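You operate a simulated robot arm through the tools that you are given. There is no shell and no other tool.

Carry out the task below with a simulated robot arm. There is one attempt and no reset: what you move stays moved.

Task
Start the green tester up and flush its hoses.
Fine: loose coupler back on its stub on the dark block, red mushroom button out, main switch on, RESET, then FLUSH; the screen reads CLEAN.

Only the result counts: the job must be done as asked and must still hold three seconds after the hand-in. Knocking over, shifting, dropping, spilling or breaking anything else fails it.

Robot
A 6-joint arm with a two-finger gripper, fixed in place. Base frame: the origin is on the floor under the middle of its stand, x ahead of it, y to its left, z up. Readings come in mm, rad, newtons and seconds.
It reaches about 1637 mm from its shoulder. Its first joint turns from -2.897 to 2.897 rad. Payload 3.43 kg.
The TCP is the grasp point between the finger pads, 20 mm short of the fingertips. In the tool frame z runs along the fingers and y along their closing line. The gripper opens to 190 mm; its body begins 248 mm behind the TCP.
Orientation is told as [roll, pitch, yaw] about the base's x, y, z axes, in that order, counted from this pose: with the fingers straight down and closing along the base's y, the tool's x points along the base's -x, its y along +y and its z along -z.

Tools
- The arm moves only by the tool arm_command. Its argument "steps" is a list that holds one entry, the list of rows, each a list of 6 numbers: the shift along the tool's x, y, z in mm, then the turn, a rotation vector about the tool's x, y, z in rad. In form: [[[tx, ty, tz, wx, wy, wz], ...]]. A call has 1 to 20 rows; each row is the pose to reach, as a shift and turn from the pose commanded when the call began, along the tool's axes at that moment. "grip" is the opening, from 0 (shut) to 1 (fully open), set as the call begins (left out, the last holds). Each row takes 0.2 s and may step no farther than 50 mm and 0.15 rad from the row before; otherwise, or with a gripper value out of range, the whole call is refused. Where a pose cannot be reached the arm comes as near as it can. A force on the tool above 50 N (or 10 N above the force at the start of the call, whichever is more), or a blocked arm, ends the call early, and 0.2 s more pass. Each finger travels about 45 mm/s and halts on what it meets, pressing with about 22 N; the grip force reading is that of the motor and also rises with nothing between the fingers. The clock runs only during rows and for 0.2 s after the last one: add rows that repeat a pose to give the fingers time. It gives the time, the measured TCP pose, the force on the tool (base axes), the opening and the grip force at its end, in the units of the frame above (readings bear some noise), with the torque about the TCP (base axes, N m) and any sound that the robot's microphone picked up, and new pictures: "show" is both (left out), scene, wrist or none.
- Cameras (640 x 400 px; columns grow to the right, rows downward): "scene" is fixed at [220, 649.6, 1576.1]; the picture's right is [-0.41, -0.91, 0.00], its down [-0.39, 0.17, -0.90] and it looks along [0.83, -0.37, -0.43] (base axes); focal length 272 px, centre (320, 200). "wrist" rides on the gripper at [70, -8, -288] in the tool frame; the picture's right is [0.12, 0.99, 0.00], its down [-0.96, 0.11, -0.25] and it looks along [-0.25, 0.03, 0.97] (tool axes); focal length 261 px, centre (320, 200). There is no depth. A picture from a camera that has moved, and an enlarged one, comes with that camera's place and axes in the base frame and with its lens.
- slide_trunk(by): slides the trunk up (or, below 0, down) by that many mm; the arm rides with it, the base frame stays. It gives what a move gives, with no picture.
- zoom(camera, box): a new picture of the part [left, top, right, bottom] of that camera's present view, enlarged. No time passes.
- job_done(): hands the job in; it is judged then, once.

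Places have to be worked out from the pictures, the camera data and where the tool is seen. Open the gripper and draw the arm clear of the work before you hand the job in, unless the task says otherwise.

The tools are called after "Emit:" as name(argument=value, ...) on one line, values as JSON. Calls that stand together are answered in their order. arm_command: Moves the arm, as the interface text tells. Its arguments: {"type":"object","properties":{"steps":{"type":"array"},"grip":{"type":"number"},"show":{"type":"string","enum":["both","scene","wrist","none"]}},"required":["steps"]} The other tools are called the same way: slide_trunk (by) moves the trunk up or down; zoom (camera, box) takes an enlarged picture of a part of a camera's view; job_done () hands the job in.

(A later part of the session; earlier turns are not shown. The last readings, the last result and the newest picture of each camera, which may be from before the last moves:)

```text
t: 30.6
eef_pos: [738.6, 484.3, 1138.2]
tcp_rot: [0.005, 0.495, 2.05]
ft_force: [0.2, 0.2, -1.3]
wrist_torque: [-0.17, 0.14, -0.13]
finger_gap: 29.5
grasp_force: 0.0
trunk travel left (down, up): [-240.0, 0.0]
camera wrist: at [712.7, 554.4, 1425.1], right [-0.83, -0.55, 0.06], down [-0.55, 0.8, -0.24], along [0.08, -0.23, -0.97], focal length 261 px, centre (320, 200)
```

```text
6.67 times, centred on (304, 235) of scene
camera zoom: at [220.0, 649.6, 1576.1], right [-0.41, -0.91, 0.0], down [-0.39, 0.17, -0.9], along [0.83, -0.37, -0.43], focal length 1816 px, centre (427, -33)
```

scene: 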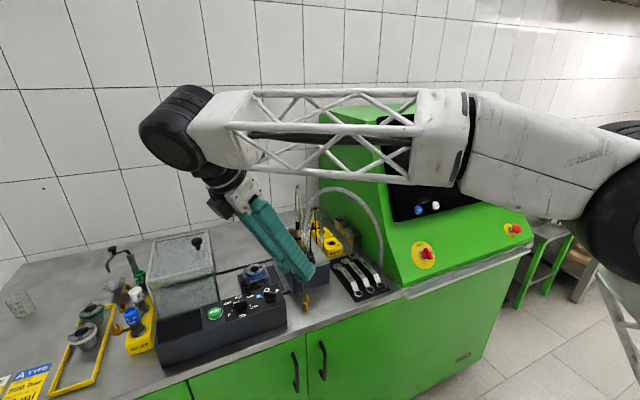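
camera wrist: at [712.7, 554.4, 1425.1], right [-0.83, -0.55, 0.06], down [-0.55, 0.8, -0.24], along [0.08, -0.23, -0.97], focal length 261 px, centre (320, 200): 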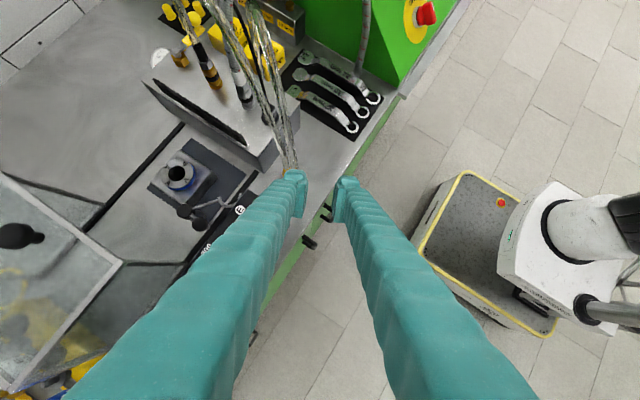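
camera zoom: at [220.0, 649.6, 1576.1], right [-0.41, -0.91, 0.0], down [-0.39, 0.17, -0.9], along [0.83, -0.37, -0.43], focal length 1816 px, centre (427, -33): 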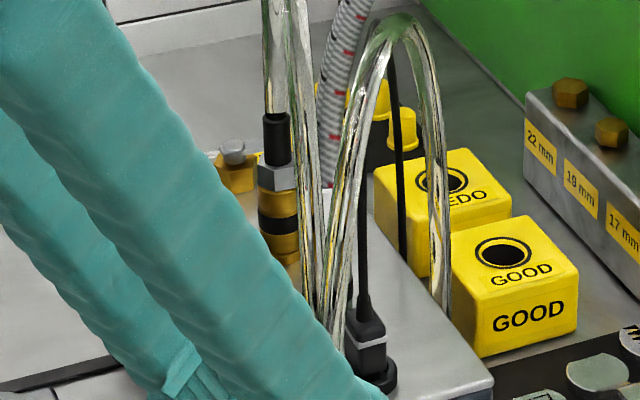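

From here the coupler is visible at the top of the wrist view; I zoom to check its seating from this side.

Emit:
zoom(camera="wrist", box=[215, 50, 275, 115])

Emit:
zoom(camera="wrist", box=[230, 75, 262, 115])

```text
6.15 times, centred on (245, 82) of wrist
camera zoom: at [712.7, 554.4, 1425.1], right [-0.83, -0.55, 0.06], down [-0.55, 0.8, -0.24], along [0.08, -0.23, -0.97], focal length 1604 px, centre (782, 923)
```

zoom: 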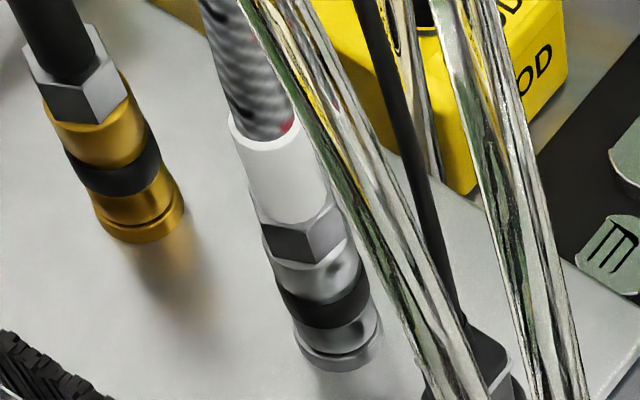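

```text
10.00 times, centred on (246, 95) of wrist
camera zoom: at [712.7, 554.4, 1425.1], right [-0.83, -0.55, 0.06], down [-0.55, 0.8, -0.24], along [0.08, -0.23, -0.97], focal length 2606 px, centre (1060, 1250)
```

zoom: 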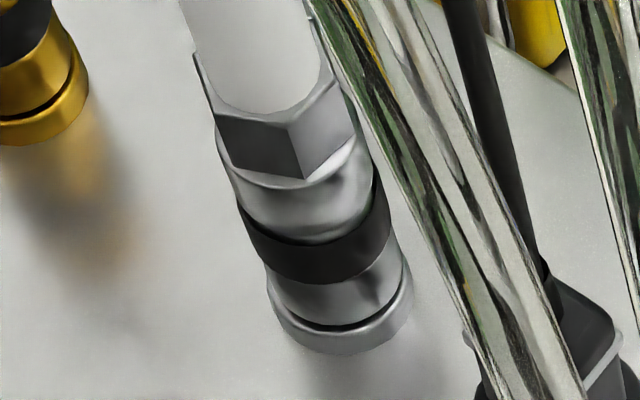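

Seating looks identical to the brass neighbour (body, groove, flange ring), so the coupler is back on its stub. Now I bring the hand upright and turn the yaw back to zero in the free space in front.

Emit:
arm_command(steps=[[[11.7, 35.9, -11.2, 0, -0.124, 0], [23.5, 71.7, -22.5, 0, -0.248, 0], [35.2, 107.6, -33.7, 0, -0.372, 0], [46.9, 143.4, -44.9, 0, -0.495, 0]]], show="none")

Emit:
arm_command(steps=[[[0, 0, 0, 0, 0, 0.145], [0, 0, 0, 0, 0, 0.29], [0, 0, 0, 0, 0, 0.435], [0, 0, 0, 0, 0, 0.58], [0, 0, 0, 0, 0, 0.725], [0, 0, 0, 0, 0, 0.87], [0, 0, 0, 0, 0, 1.015], [0, 0, 0, 0, 0, 1.16], [0, 0, 0, 0, 0, 1.305], [0, 0, 0, 0, 0, 1.45], [0, 0, 0, 0, 0, 1.595], [0, 0, 0, 0, 0, 1.74], [0, 0, 0, 0, 0, 1.885], [0, 0, 0, 0, 0, 2.0], [0, 0, 0, 0, 0, 2.05]]], show="wrist")

```text
t: 31.6
eef_pos: [619.3, 402.9, 1201.0]
tcp_rot: [0.002, 0.001, 2.05]
ft_force: [0.0, 0.9, -0.7]
wrist_torque: [-0.3, 0.13, 0.02]
finger_gap: 29.4
grasp_force: 0.0
trunk travel left (down, up): [-240.0, 0.0]
```

```text
t: 34.8
eef_pos: [621.1, 403.4, 1200.8]
tcp_rot: [-0.002, 0.0, -0.002]
ft_force: [-0.2, 0.7, -0.2]
wrist_torque: [-0.03, 0.0, 0.0]
finger_gap: 29.6
grasp_force: 0.0
trunk travel left (down, up): [-240.0, 0.0]
camera wrist: at [550.7, 394.9, 1488.4], right [-0.12, 0.99, 0.0], down [0.96, 0.11, 0.25], along [0.25, 0.03, -0.97], focal length 261 px, centre (320, 200)
```

wrist: 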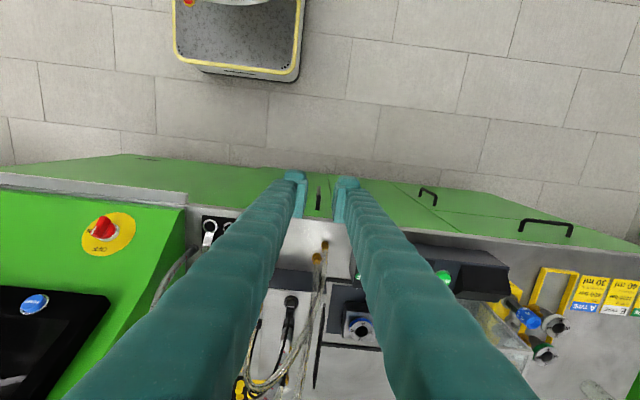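

Upright with yaw 0. I now travel right across the front (staying at x≈600, clear of the tester) toward the mushroom button.

Emit:
arm_command(steps=[[[3.5, -49, 0, 0, 0, 0], [7, -98, 0, 0, 0, 0], [10.5, -147, 0, 0, 0, 0], [14, -196, 0, 0, 0, 0], [17.5, -245, 0, 0, 0, 0], [21, -294, 0, 0, 0, 0], [24.5, -343, 0, 0, 0, 0], [28, -392, 0, 0, 0, 0], [31.5, -441, 0, 0, 0, 0], [35, -490, 0, 0, 0, 0], [38.5, -539, 0, 0, 0, 0], [42, -588, 0, 0, 0, 0], [45.5, -637, 0, 0, 0, 0], [49, -686, 0, 0, 0, 0], [52.5, -735, 0, 0, 0, 0], [56, -784, 0, 0, 0, 0], [59.5, -833, 0, 0, 0, 0]]], show="none")

Emit:
arm_command(steps=[[[0, 0, 15, 0, -0.145, 0], [0, 0, 30, 0, -0.29, 0], [0, 0, 45, 0, -0.435, 0], [0, 0, 60, 0, -0.58, 0], [0, 0, 75, 0, -0.725, 0], [0, 0, 85, 0, -0.87, 0], [0, 0, 95, 0, -1.0, 0]]], grip=0.5, show="both")

```text
t: 38.4
eef_pos: [562.4, -429.2, 1199.4]
tcp_rot: [-0.001, 0.001, 0.0]
ft_force: [0.1, -0.3, -0.1]
wrist_torque: [-0.23, -0.03, -0.01]
finger_gap: 29.4
grasp_force: 0.0
trunk travel left (down, up): [-240.0, 0.0]
```

```text
t: 40.0
eef_pos: [559.9, -431.6, 1106.6]
tcp_rot: [-0.001, -1.002, 0.0]
ft_force: [0.4, -0.6, 0.5]
wrist_torque: [-0.08, 0.06, -0.12]
finger_gap: 94.9
grasp_force: 0.1
trunk travel left (down, up): [-240.0, 0.0]
camera wrist: at [280.0, -440.2, 1201.9], right [-0.06, 0.99, -0.1], down [0.31, 0.12, 0.94], along [0.95, 0.03, -0.32], focal length 261 px, centre (320, 200)
```

scene: 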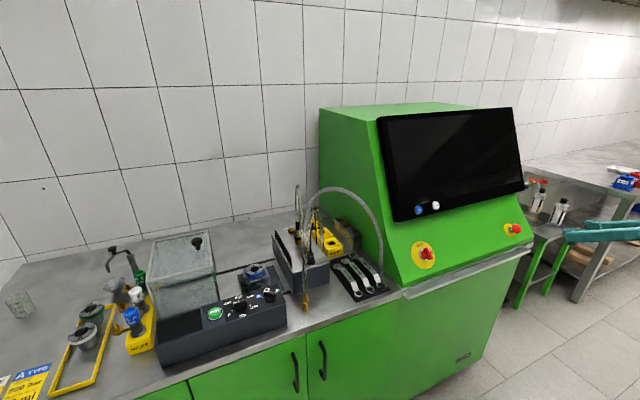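
wrist: 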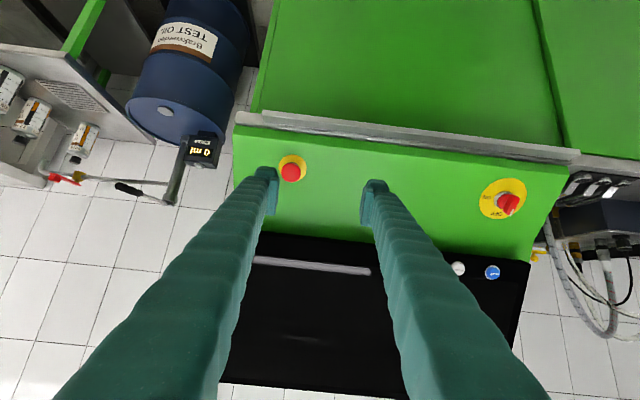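

Good frontal (upside-down) view of the panel. I zoom on the mushroom button, the switch, the buttons, and again on the coupler from the scene camera.

Emit:
zoom(camera="wrist", box=[272, 145, 312, 190])

Emit:
zoom(camera="wrist", box=[440, 165, 540, 290])

Emit:
zoom(camera="scene", box=[494, 212, 534, 247])

Emit:
zoom(camera="scene", box=[270, 180, 390, 300])

```text
8.89 times, centred on (292, 168) of wrist
camera zoom: at [280.0, -440.2, 1201.9], right [-0.06, 0.99, -0.1], down [0.31, 0.12, 0.94], along [0.95, 0.03, -0.32], focal length 2317 px, centre (569, 489)
```

zoom: 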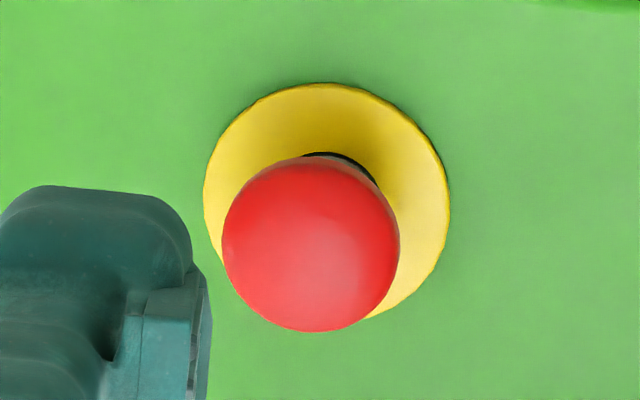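

```text
3.20 times, centred on (490, 228) of wrist
camera zoom: at [280.0, -440.2, 1201.9], right [-0.06, 0.99, -0.1], down [0.31, 0.12, 0.94], along [0.95, 0.03, -0.32], focal length 834 px, centre (-224, 112)
```

zoom: 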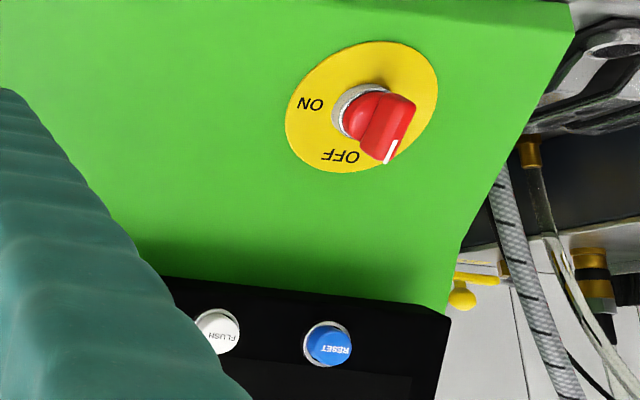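

```text
11.43 times, centred on (514, 230) of scene
camera zoom: at [220.0, 649.6, 1576.1], right [-0.41, -0.91, 0.0], down [-0.39, 0.17, -0.9], along [0.83, -0.37, -0.43], focal length 3113 px, centre (-1897, -137)
```

zoom: 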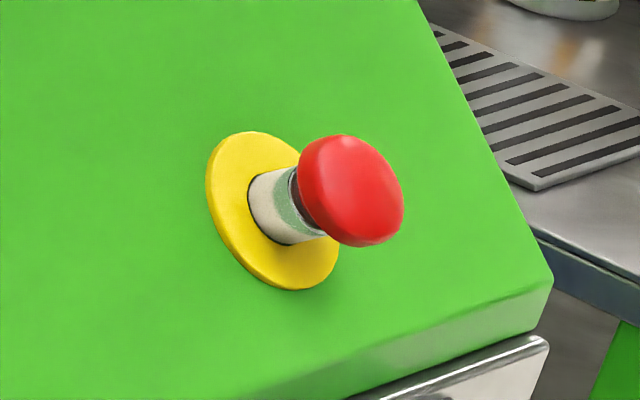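

```text
3.33 times, centred on (330, 240) of scene
camera zoom: at [220.0, 649.6, 1576.1], right [-0.41, -0.91, 0.0], down [-0.39, 0.17, -0.9], along [0.83, -0.37, -0.43], focal length 908 px, centre (287, 67)
```

zoom: 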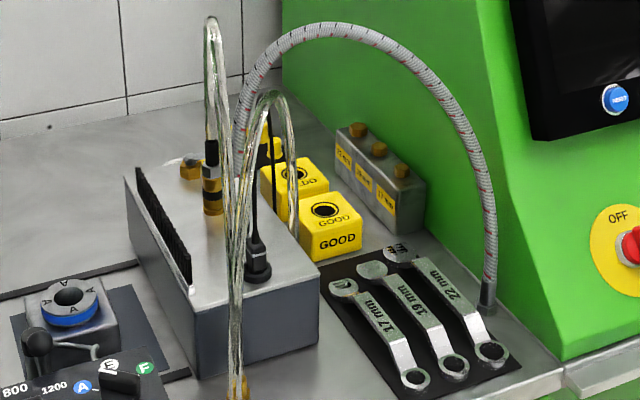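

The mushroom head (≈41 mm wide) is at about (774,-490,987) with its disc at (797,-490,965), giving a panel normal of about (-0.745,0,0.667). I move to a point about 100 mm out along that normal, fingers aligned with it, opening 76 mm.

Emit:
arm_command(steps=[[[-7.7, -14.6, 36.5, 0, 0.04, 0], [-15.3, -29.2, 73, 0, 0.08, 0], [-23, -43.8, 109.6, 0, 0.12, 0], [-30.6, -58.4, 146.1, 0, 0.162, 0], [-30.6, -58.4, 146.1, 0, 0.162, 0]]], grip=0.4, show="both")

Emit:
zoom(camera="wrist", box=[270, 130, 370, 230])

```text
t: 41.2
eef_pos: [703.4, -488.5, 1051.7]
tcp_rot: [-0.002, -0.838, -0.002]
ft_force: [0.6, 0.8, 0.2]
wrist_torque: [0.04, -0.03, 0.0]
finger_gap: 76.0
grasp_force: 0.0
trunk travel left (down, up): [-240.0, 0.0]
camera wrist: at [441.9, -498.3, 1192.2], right [-0.08, 0.99, -0.09], down [0.46, 0.12, 0.88], along [0.88, 0.03, -0.47], focal length 261 px, centre (320, 200)
```

scene: 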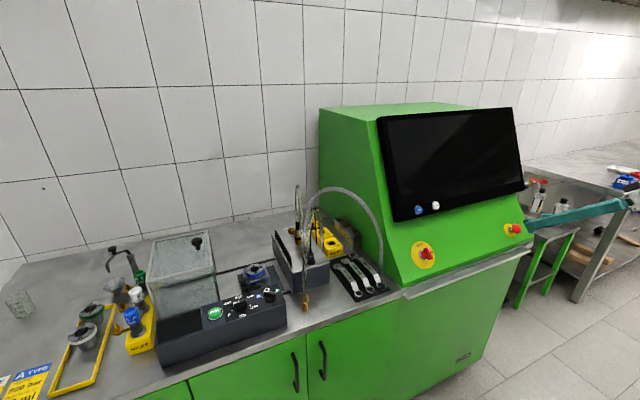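
wrist: 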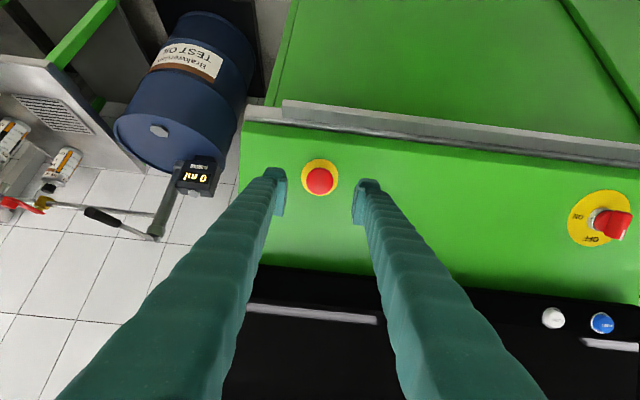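

```text
4.00 times, centred on (320, 180) of wrist
camera zoom: at [441.9, -498.3, 1192.2], right [-0.08, 0.99, -0.09], down [0.46, 0.12, 0.88], along [0.88, 0.03, -0.47], focal length 1043 px, centre (320, 280)
```

zoom: 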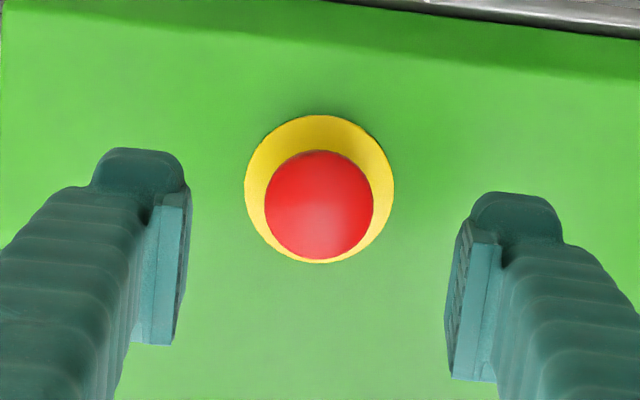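

The head is dead ahead on the tool axis, about 100 mm away. I advance 97 mm so the pads straddle the head.

Emit:
arm_command(steps=[[[0, 0, 35, 0, 0, 0], [0, 0, 65, 0, 0, 0], [0, 0, 85, 0, 0, 0], [0, 0, 97, 0, 0, 0]]], show="both")

Emit:
zoom(camera="wrist", box=[270, 140, 370, 240])

Emit:
zoom(camera="scene", box=[490, 205, 550, 255])

```text
t: 42.2
eef_pos: [771.5, -490.1, 989.9]
tcp_rot: [-0.001, -0.838, -0.001]
ft_force: [-0.1, 0.8, -0.2]
wrist_torque: [0.0, 0.03, 0.03]
finger_gap: 76.0
grasp_force: 0.0
trunk travel left (down, up): [-240.0, 0.0]
camera wrist: at [510.9, -499.1, 1129.1], right [-0.08, 0.99, -0.09], down [0.46, 0.12, 0.88], along [0.88, 0.03, -0.47], focal length 261 px, centre (320, 200)
```

scene: 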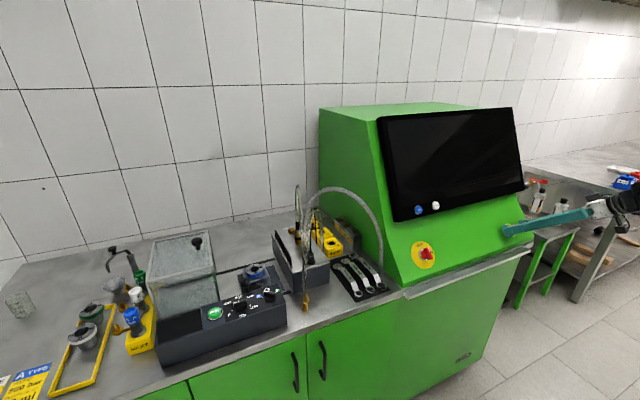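
wrist: 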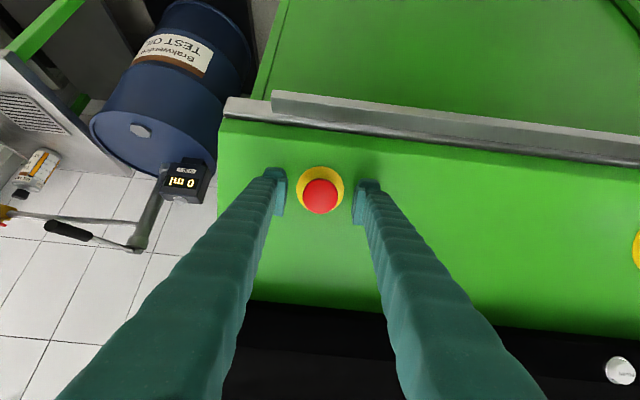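

```text
4.00 times, centred on (320, 190) of wrist
camera zoom: at [510.9, -499.1, 1129.1], right [-0.08, 0.99, -0.09], down [0.46, 0.12, 0.88], along [0.88, 0.03, -0.47], focal length 1043 px, centre (320, 240)
```

zoom: 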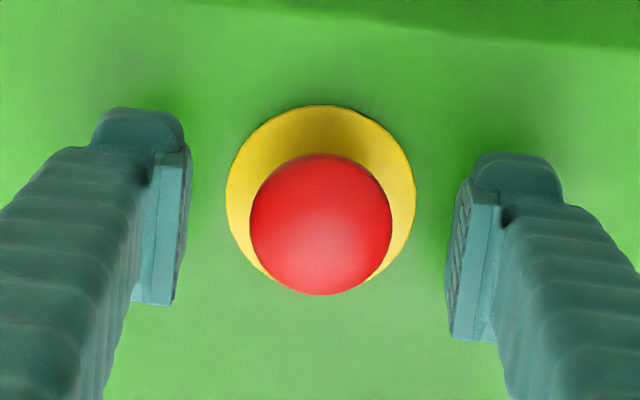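

```text
8.00 times, centred on (520, 230) of scene
camera zoom: at [220.0, 649.6, 1576.1], right [-0.41, -0.91, 0.0], down [-0.39, 0.17, -0.9], along [0.83, -0.37, -0.43], focal length 2179 px, centre (-1280, -40)
```

zoom: 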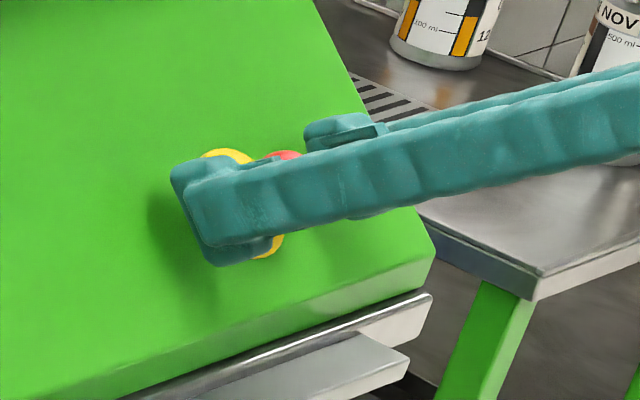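

The pads straddle the head at the right depth. I close on it.

Emit:
arm_command(steps=[[[0, 0, 1, 0, 0, 0], [0, 0, 1, 0, 0, 0], [0, 0, 1, 0, 0, 0], [0, 0, 1, 0, 0, 0]]], grip=0.0, show="none")

Emit:
zoom(camera="wrist", box=[270, 140, 370, 240])

```text
t: 43.2
eef_pos: [773.2, -491.7, 987.4]
tcp_rot: [-0.001, -0.837, -0.001]
ft_force: [2.2, -2.4, -0.9]
wrist_torque: [-0.01, -0.02, 0.0]
finger_gap: 36.8
grasp_force: 44.4
trunk travel left (down, up): [-240.0, 0.0]
```

```text
4.00 times, centred on (320, 190) of wrist
camera zoom: at [512.4, -499.0, 1128.4], right [-0.08, 0.99, -0.09], down [0.46, 0.12, 0.88], along [0.88, 0.03, -0.47], focal length 1043 px, centre (320, 240)
```

zoom: 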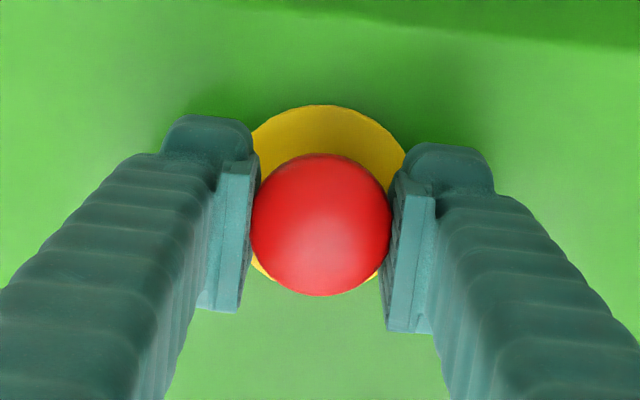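

Gripped at 36.8 mm. I pull gently outward along the axis by a few mm to see whether it releases by pulling.

Emit:
arm_command(steps=[[[0, 0, -1, 0, 0, 0], [0, 0, -3, 0, 0, 0], [0, 0, -5, 0, 0, 0]]], show="none")

Emit:
zoom(camera="wrist", box=[270, 140, 370, 240])

```text
t: 44.0
eef_pos: [769.5, -490.0, 992.9]
tcp_rot: [-0.001, -0.839, 0.0]
ft_force: [2.5, -6.0, 6.3]
wrist_torque: [-0.05, 0.05, 0.04]
finger_gap: 36.6
grasp_force: 45.3
trunk travel left (down, up): [-240.0, 0.0]
```

```text
4.00 times, centred on (320, 190) of wrist
camera zoom: at [507.9, -498.6, 1132.1], right [-0.08, 0.99, -0.09], down [0.46, 0.12, 0.88], along [0.88, 0.03, -0.47], focal length 1043 px, centre (320, 240)
```

zoom: 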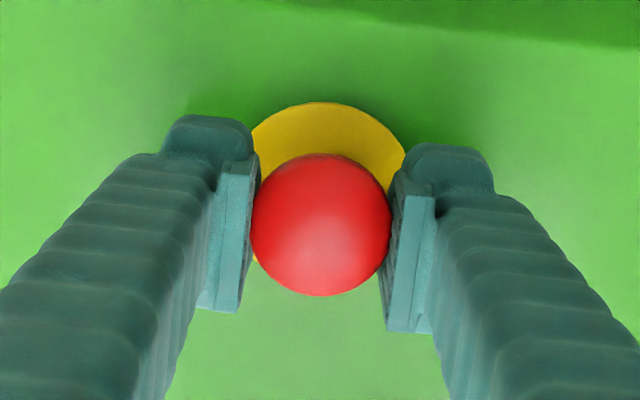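

The head followed the pull (same size in view while the panel receded) with little resistance. I pull a few mm more until a stop is felt.

Emit:
arm_command(steps=[[[0, 0, -2, 0, 0, 0], [0, 0, -4, 0, 0, 0], [0, 0, -4, 0, 0, 0]]], show="none")

Emit:
zoom(camera="wrist", box=[270, 140, 370, 240])

Emit:
zoom(camera="scene", box=[490, 205, 550, 255])

```text
t: 44.8
eef_pos: [765.8, -490.8, 995.4]
tcp_rot: [-0.002, -0.837, -0.001]
ft_force: [15.4, -11.6, 11.9]
wrist_torque: [-0.01, -0.08, -0.03]
finger_gap: 36.3
grasp_force: 45.3
trunk travel left (down, up): [-240.0, 0.0]
```

```text
4.00 times, centred on (320, 190) of wrist
camera zoom: at [505.9, -498.9, 1134.1], right [-0.08, 0.99, -0.09], down [0.46, 0.12, 0.88], along [0.88, 0.03, -0.47], focal length 1043 px, centre (320, 240)
```

zoom: 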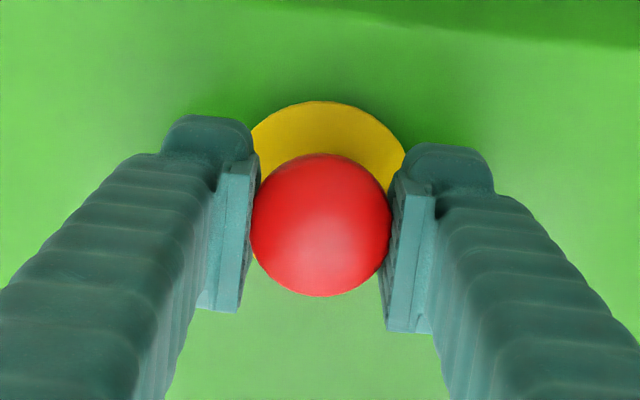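

```text
8.00 times, centred on (520, 230) of scene
camera zoom: at [220.0, 649.6, 1576.1], right [-0.41, -0.91, 0.0], down [-0.39, 0.17, -0.9], along [0.83, -0.37, -0.43], focal length 2179 px, centre (-1280, -40)
```

zoom: 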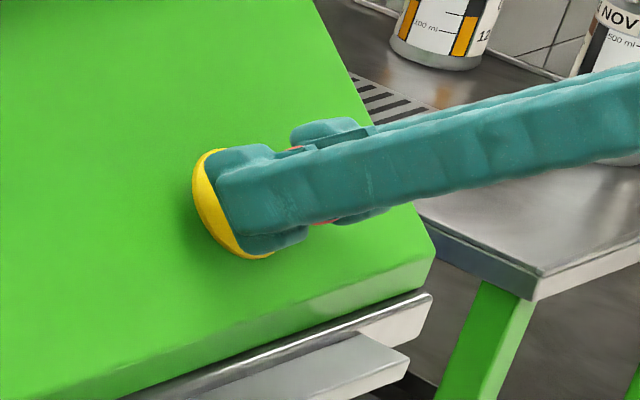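

There's sideways loading but only a few newtons axially; the head has moved out ~9 mm. I release it and compare how far it stands out now.

Emit:
arm_command(steps=[[[0, 0, 0, 0, 0, 0], [0, 0, 0, 0, 0, 0], [0, 0, 0, 0, 0, 0]]], grip=0.4, show="none")

Emit:
arm_command(steps=[[[0, 0, -30, 0, 0, 0], [0, 0, -70, 0, 0, 0], [0, 0, -110, 0, 0, 0]]], show="both")

Emit:
zoom(camera="scene", box=[494, 212, 534, 247])

Emit:
zoom(camera="wrist", box=[270, 130, 370, 230])

```text
t: 45.6
eef_pos: [766.7, -490.2, 993.3]
tcp_rot: [0.001, -0.838, -0.002]
ft_force: [0.1, -0.2, -0.3]
wrist_torque: [0.02, -0.02, 0.04]
finger_gap: 76.2
grasp_force: 0.3
trunk travel left (down, up): [-240.0, 0.0]
```

```text
t: 46.4
eef_pos: [687.3, -487.8, 1064.7]
tcp_rot: [-0.001, -0.836, -0.001]
ft_force: [0.1, -0.1, 0.0]
wrist_torque: [0.05, -0.02, 0.06]
finger_gap: 75.8
grasp_force: 0.2
trunk travel left (down, up): [-240.0, 0.0]
camera wrist: at [426.1, -497.3, 1205.9], right [-0.08, 0.99, -0.09], down [0.46, 0.12, 0.88], along [0.88, 0.03, -0.47], focal length 261 px, centre (320, 200)
```

scene: 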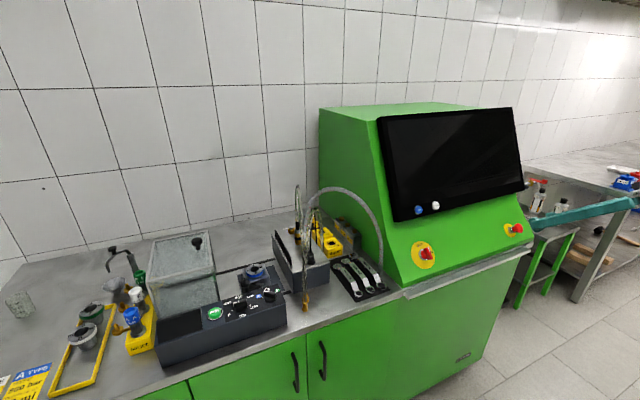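
wrist: 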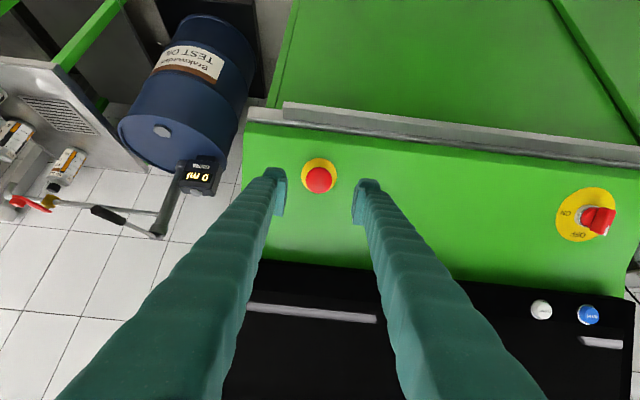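

```text
11.43 times, centred on (514, 230) of scene
camera zoom: at [220.0, 649.6, 1576.1], right [-0.41, -0.91, 0.0], down [-0.39, 0.17, -0.9], along [0.83, -0.37, -0.43], focal length 3113 px, centre (-1897, -137)
```

zoom: 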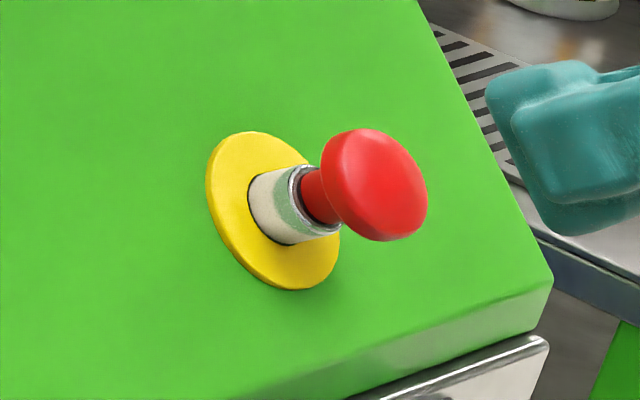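

```text
4.00 times, centred on (320, 180) of wrist
camera zoom: at [426.1, -497.3, 1205.9], right [-0.08, 0.99, -0.09], down [0.46, 0.12, 0.88], along [0.88, 0.03, -0.47], focal length 1043 px, centre (320, 280)
```

zoom: 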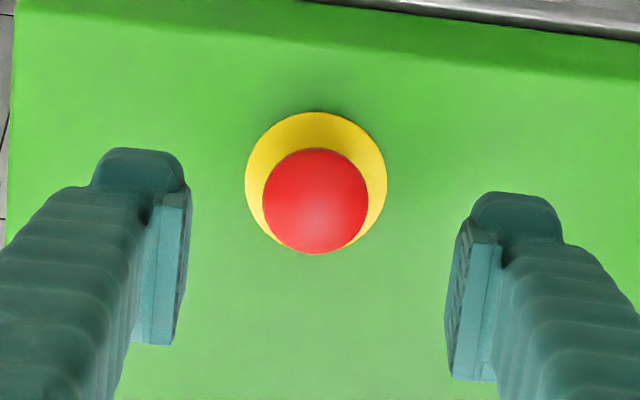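

The mushroom button is now clearly out (its red stem shows) and stays out. Next, the main switch: OFF is up-slope and ON toward −y, so it needs a 90° clockwise turn. I move across to face it.

Emit:
arm_command(steps=[[[-1.1, 47, 1.3, 0, 0, 0], [-2.3, 94, 2.5, 0, 0, 0], [-3.4, 141, 3.8, 0, 0, 0], [-4.6, 188, 5, 0, 0, 0], [-5.7, 235, 6.3, 0, 0, 0], [-6.8, 282, 7.6, 0, 0, 0], [-8, 329, 8.8, 0, 0, 0], [-9.1, 376, 10.1, 0, 0, 0], [-10.3, 423, 11.3, 0, 0, 0], [-11.4, 470, 12.6, 0, 0, 0]]], show="both")

Emit:
zoom(camera="wrist", box=[270, 130, 370, 230])

Emit:
zoom(camera="scene", box=[400, 190, 450, 275])

```text
t: 48.6
eef_pos: [703.3, -18.5, 1063.8]
tcp_rot: [-0.002, -0.838, 0.006]
ft_force: [-0.1, -0.1, 0.1]
wrist_torque: [-0.02, -0.04, 0.0]
finger_gap: 76.1
grasp_force: 0.0
trunk travel left (down, up): [-240.0, 0.0]
camera wrist: at [443.4, -26.9, 1204.0], right [-0.08, 0.99, -0.09], down [0.46, 0.12, 0.88], along [0.88, 0.03, -0.47], focal length 261 px, centre (320, 200)
```

scene: 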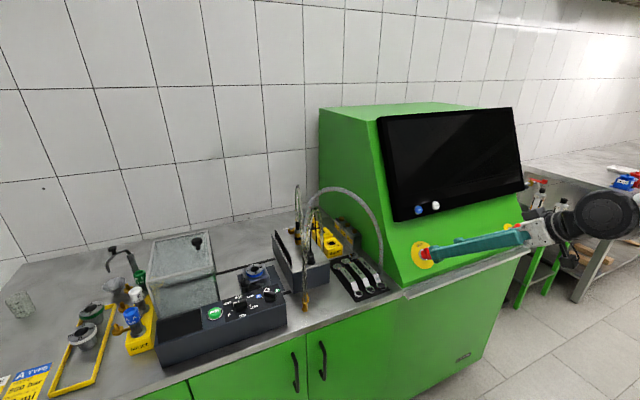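
wrist: 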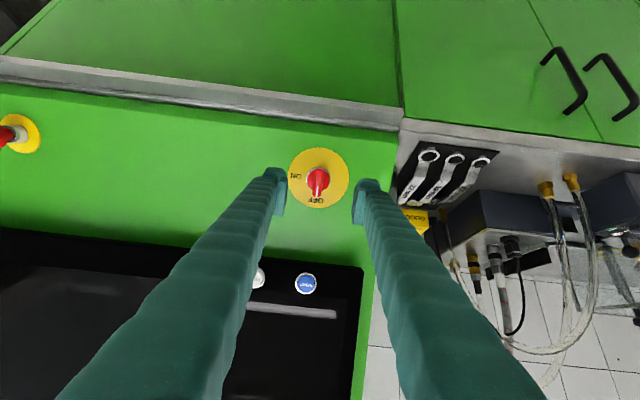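

```text
4.00 times, centred on (320, 180) of wrist
camera zoom: at [443.4, -26.9, 1204.0], right [-0.08, 0.99, -0.09], down [0.46, 0.12, 0.88], along [0.88, 0.03, -0.47], focal length 1043 px, centre (320, 280)
```

zoom: 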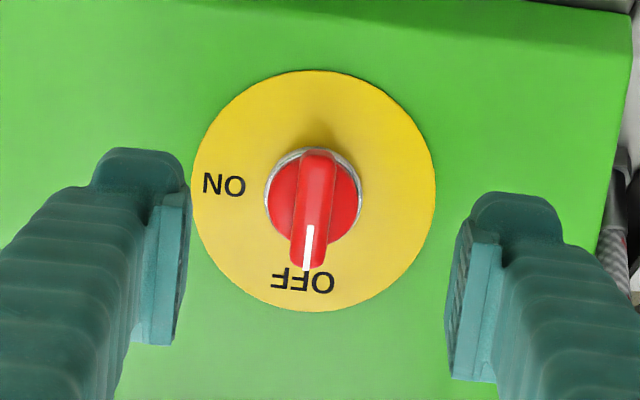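

```text
4.71 times, centred on (425, 232) of scene
camera zoom: at [220.0, 649.6, 1576.1], right [-0.41, -0.91, 0.0], down [-0.39, 0.17, -0.9], along [0.83, -0.37, -0.43], focal length 1282 px, centre (-174, 47)
```

zoom: 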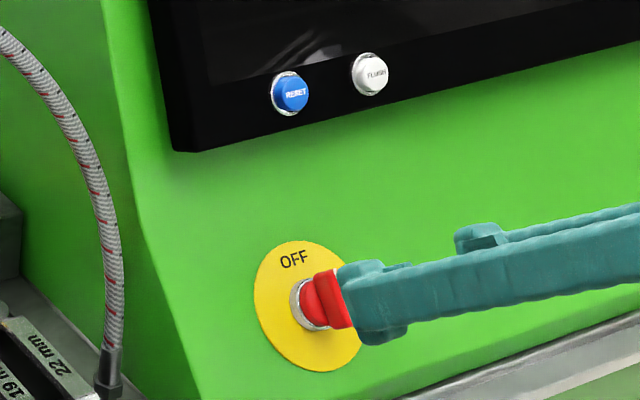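

The view is ideal: knob axis is ~2 mm to the −y side of the tool axis, and the bar stands ≈41 mm off the panel. I shift −2 mm in y and advance 82 mm with the fingers at 45 mm.

Emit:
arm_command(steps=[[[0, -1, 30, 0, 0, 0], [0, -2, 60, 0, 0, 0], [0, -2, 75, 0, 0, 0], [0, -2, 82, 0, 0, 0]]], grip=0.237, show="both")

Emit:
zoom(camera="wrist", box=[270, 140, 370, 240])

Emit:
zoom(camera="scene", box=[405, 225, 455, 275])

```text
t: 49.6
eef_pos: [762.4, -21.8, 1012.7]
tcp_rot: [-0.002, -0.837, 0.001]
ft_force: [-0.3, 0.7, 0.1]
wrist_torque: [-0.03, -0.01, 0.03]
finger_gap: 45.0
grasp_force: 0.1
trunk travel left (down, up): [-240.0, 0.0]
camera wrist: at [501.2, -29.8, 1152.2], right [-0.08, 0.99, -0.09], down [0.46, 0.12, 0.88], along [0.88, 0.03, -0.47], focal length 261 px, centre (320, 200)
```

scene: 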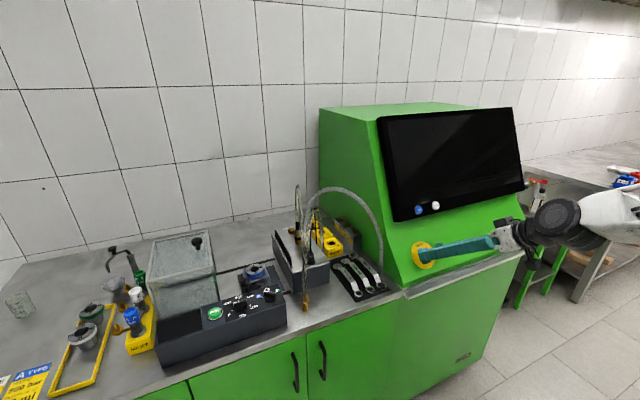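
wrist: 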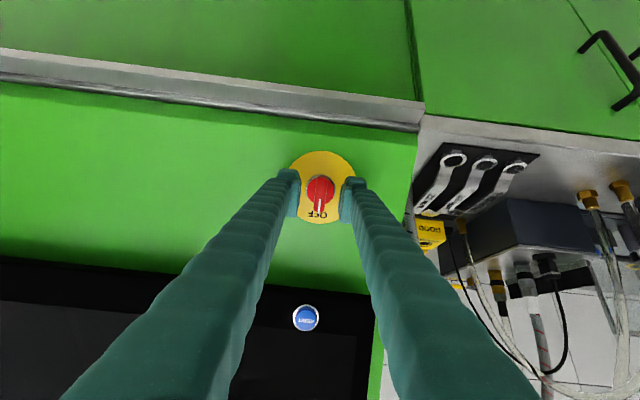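

```text
4.00 times, centred on (320, 190) of wrist
camera zoom: at [501.2, -29.8, 1152.2], right [-0.08, 0.99, -0.09], down [0.46, 0.12, 0.88], along [0.88, 0.03, -0.47], focal length 1043 px, centre (320, 240)
```

zoom: 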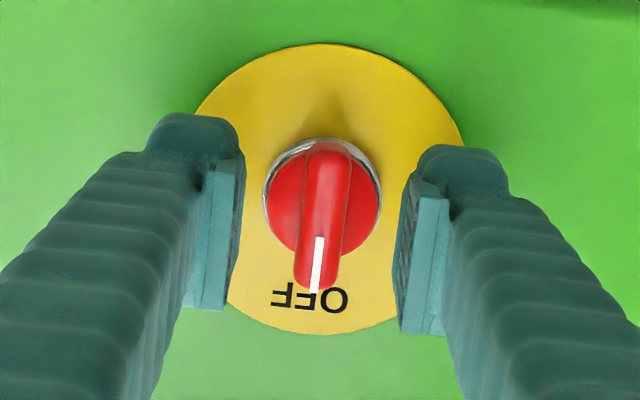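

```text
8.00 times, centred on (430, 250) of scene
camera zoom: at [220.0, 649.6, 1576.1], right [-0.41, -0.91, 0.0], down [-0.39, 0.17, -0.9], along [0.83, -0.37, -0.43], focal length 2179 px, centre (-560, -200)
```

zoom: 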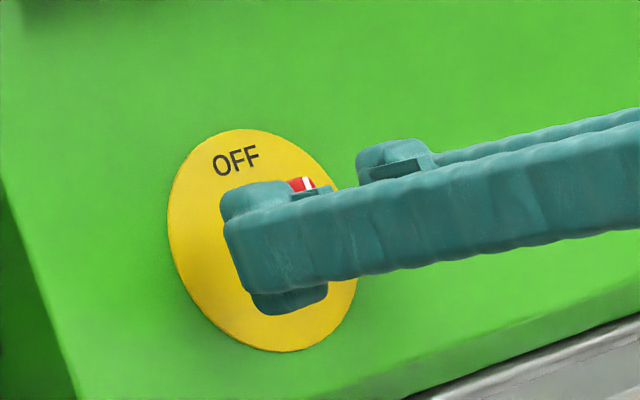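

Fingers straddle the bar; I advance another 10 mm so the tips overlap the bar, then close.

Emit:
arm_command(steps=[[[0, 0, 5, 0, 0, 0], [0, 0, 10, 0, 0, 0], [0, 0, 10, 0, 0, 0]]], show="none")

Emit:
arm_command(steps=[[[0, 0, 0, 0, 0, 0], [0, 0, 0, 0, 0, 0], [0, 0, 0, 0, 0, 0], [0, 0, 0, 0, 0, 0]]], grip=0.0, show="wrist")

Emit:
zoom(camera="wrist", box=[270, 140, 370, 240])

Emit:
zoom(camera="scene", box=[405, 225, 455, 275])

```text
t: 50.4
eef_pos: [771.0, -18.8, 1005.4]
tcp_rot: [-0.003, -0.838, 0.0]
ft_force: [-0.4, -0.7, -0.6]
wrist_torque: [0.01, -0.02, 0.01]
finger_gap: 45.1
grasp_force: 0.1
trunk travel left (down, up): [-240.0, 0.0]
```

```text
t: 51.4
eef_pos: [770.5, -20.7, 1004.2]
tcp_rot: [-0.002, -0.839, 0.001]
ft_force: [1.0, 1.4, -1.3]
wrist_torque: [0.02, 0.01, 0.02]
finger_gap: 12.9
grasp_force: 44.6
trunk travel left (down, up): [-240.0, 0.0]
camera wrist: at [509.4, -29.0, 1144.8], right [-0.08, 0.99, -0.09], down [0.46, 0.12, 0.88], along [0.88, 0.03, -0.47], focal length 261 px, centre (320, 200)
```

wrist: 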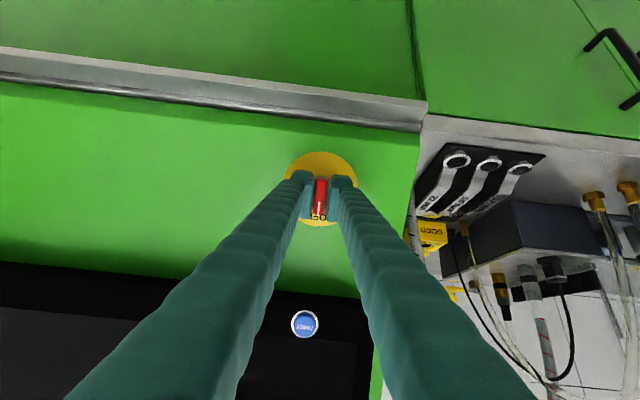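

```text
4.00 times, centred on (320, 190) of wrist
camera zoom: at [509.4, -29.0, 1144.8], right [-0.08, 0.99, -0.09], down [0.46, 0.12, 0.88], along [0.88, 0.03, -0.47], focal length 1043 px, centre (320, 240)
```

zoom: 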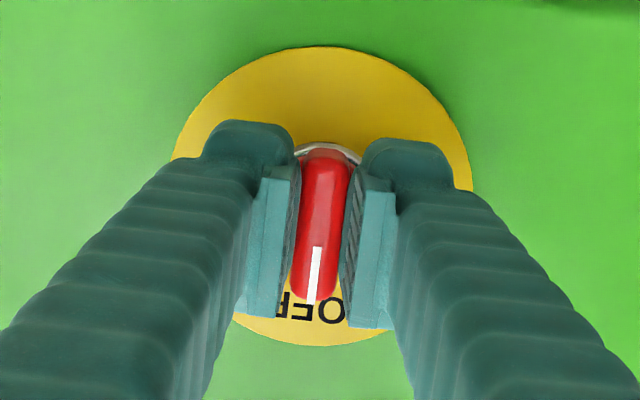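

```text
8.00 times, centred on (430, 250) of scene
camera zoom: at [220.0, 649.6, 1576.1], right [-0.41, -0.91, 0.0], down [-0.39, 0.17, -0.9], along [0.83, -0.37, -0.43], focal length 2179 px, centre (-560, -200)
```

zoom: 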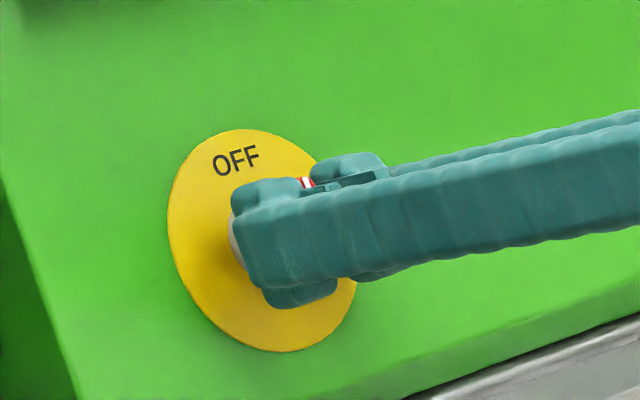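

The bar is gripped at 12.9 mm. I start turning clockwise (positive about the tool axis) by 0.28 rad and check the forces.

Emit:
arm_command(steps=[[[0, 0, 0, 0, 0, 0.14], [0, 0, 0, 0, 0, 0.28]]], show="none")

Emit:
zoom(camera="wrist", box=[270, 140, 370, 240])

```text
t: 52.0
eef_pos: [770.5, -19.7, 1005.5]
tcp_rot: [0.297, -0.795, -0.405]
ft_force: [2.6, 5.9, -4.8]
wrist_torque: [-0.05, -0.09, 0.04]
finger_gap: 12.9
grasp_force: 45.2
trunk travel left (down, up): [-240.0, 0.0]
```

```text
4.00 times, centred on (320, 190) of wrist
camera zoom: at [509.8, -9.0, 1145.3], right [0.11, 0.99, 0.12], down [0.46, -0.15, 0.88], along [0.88, -0.04, -0.47], focal length 1043 px, centre (320, 240)
```

zoom: 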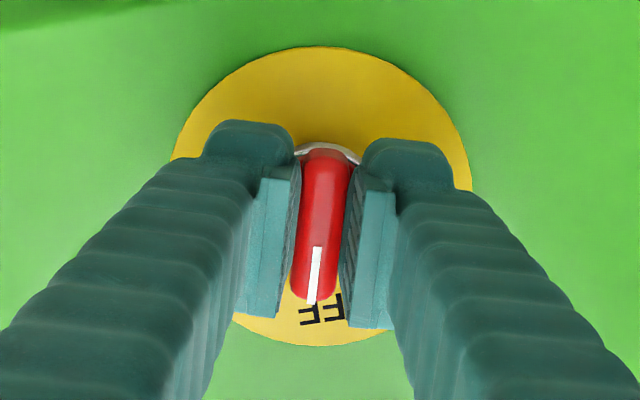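

The knob turns with the hand and forces are low. I continue another 0.65 rad.

Emit:
arm_command(steps=[[[0, 0, 0, 0, 0, 0.13], [0, 0, 0, 0, 0, 0.26], [0, 0, 0, 0, 0, 0.39], [0, 0, 0, 0, 0, 0.52], [0, 0, 0, 0, 0, 0.65]]], show="none")

Emit:
zoom(camera="wrist", box=[270, 140, 370, 240])

```text
t: 53.2
eef_pos: [771.4, -18.3, 1004.5]
tcp_rot: [0.728, -0.46, -1.108]
ft_force: [-1.5, 18.9, -2.7]
wrist_torque: [0.03, -0.01, 0.06]
finger_gap: 13.2
grasp_force: 45.0
trunk travel left (down, up): [-240.0, 0.0]
```

```text
4.00 times, centred on (320, 190) of wrist
camera zoom: at [524.3, 31.8, 1161.4], right [0.49, 0.69, 0.54], down [0.26, -0.7, 0.66], along [0.83, -0.18, -0.52], focal length 1043 px, centre (320, 240)
```

zoom: 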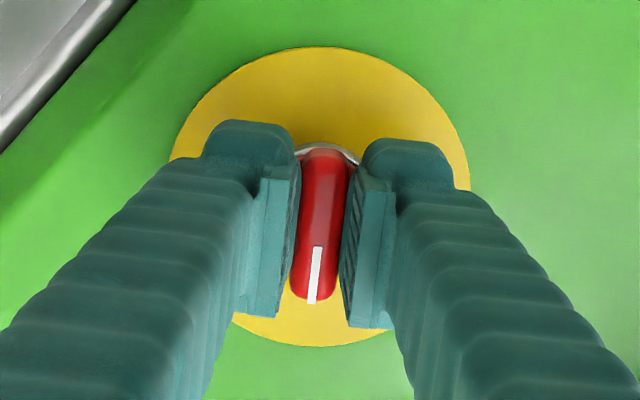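

Turned ~0.93 rad with a 19 N side push in +y, so I add a 1.5 mm +y relief and continue the remaining ~0.64 rad.

Emit:
arm_command(steps=[[[1.2, 0.9, 0, 0, 0, 0.0], [1.2, 0.9, 0, 0, 0, 0.13], [1.2, 0.9, 0, 0, 0, 0.26], [1.2, 0.9, 0, 0, 0, 0.39]]], show="none")

Emit:
zoom(camera="wrist", box=[270, 140, 370, 240])

```text
t: 54.2
eef_pos: [770.0, -19.4, 1005.9]
tcp_rot: [0.822, -0.185, -1.401]
ft_force: [-4.0, 17.3, -0.8]
wrist_torque: [0.01, -0.02, -0.12]
finger_gap: 13.1
grasp_force: 45.5
trunk travel left (down, up): [-240.0, 0.0]
```

```text
4.00 times, centred on (320, 190) of wrist
camera zoom: at [540.3, 47.0, 1179.0], right [0.62, 0.36, 0.69], down [0.05, -0.9, 0.43], along [0.78, -0.23, -0.58], focal length 1043 px, centre (320, 240)
```

zoom: 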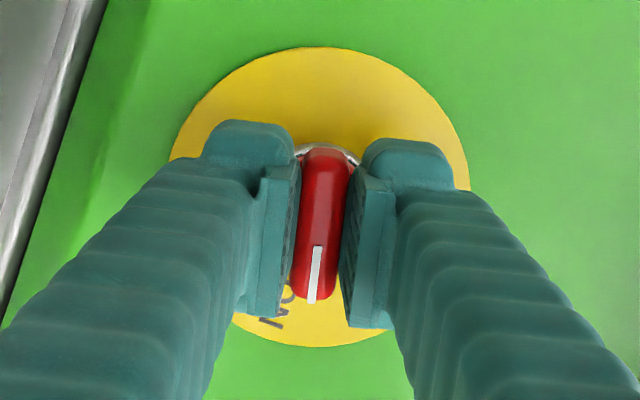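

ON is coming round to the pointer. I finish the remaining ~0.25 rad, with another 1 mm +y relief.

Emit:
arm_command(steps=[[[1.0, 0.2, 0, 0, 0, 0.12], [1.0, 0.2, 0, 0, 0, 0.25], [1.0, 0.2, 0, 0, 0, 0.25]]], show="both")

Emit:
zoom(camera="wrist", box=[270, 140, 370, 240])

Emit:
zoom(camera="scene", box=[370, 100, 530, 280])

```text
t: 55.0
eef_pos: [771.7, -20.1, 1006.0]
tcp_rot: [0.838, -0.002, -1.572]
ft_force: [-13.0, 3.7, 6.7]
wrist_torque: [-0.2, 0.06, -0.21]
finger_gap: 13.0
grasp_force: 44.8
trunk travel left (down, up): [-240.0, 0.0]
camera wrist: at [551.9, 51.4, 1191.7], right [0.66, 0.12, 0.74], down [-0.11, -0.96, 0.25], along [0.74, -0.25, -0.63], focal length 261 px, centre (320, 200)
```

scene: 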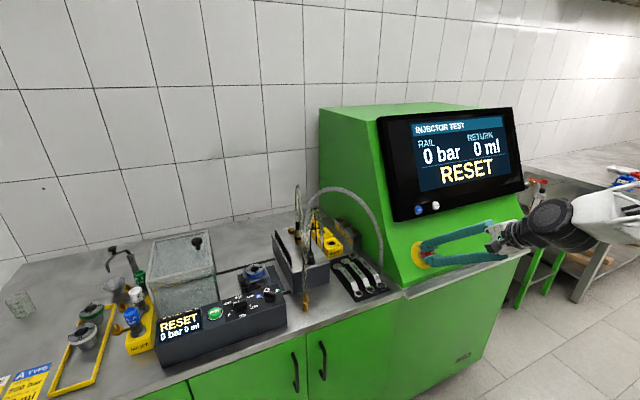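
wrist: 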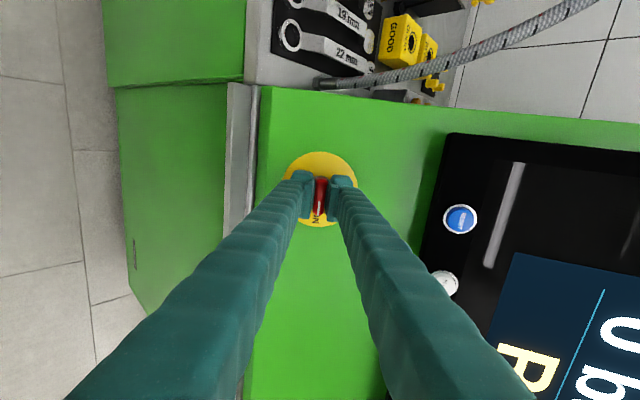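

```text
4.00 times, centred on (320, 190) of wrist
camera zoom: at [551.9, 51.4, 1191.7], right [0.66, 0.12, 0.74], down [-0.11, -0.96, 0.25], along [0.74, -0.25, -0.63], focal length 1043 px, centre (320, 240)
```

zoom: 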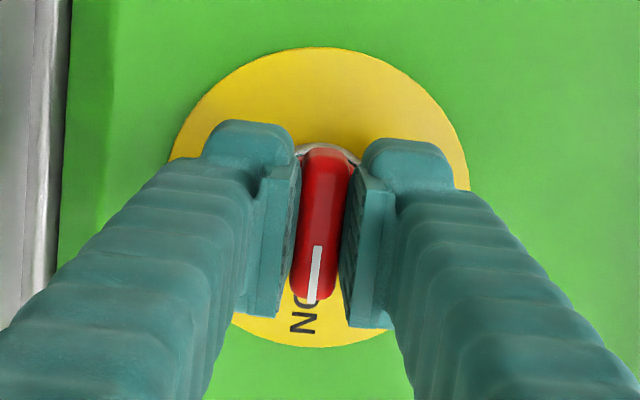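

```text
2.22 times, centred on (450, 190) of scene
camera zoom: at [220.0, 649.6, 1576.1], right [-0.41, -0.91, 0.0], down [-0.39, 0.17, -0.9], along [0.83, -0.37, -0.43], focal length 605 px, centre (31, 222)
```

zoom: 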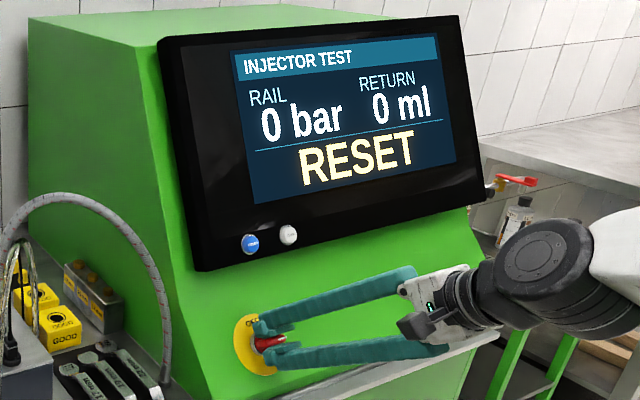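

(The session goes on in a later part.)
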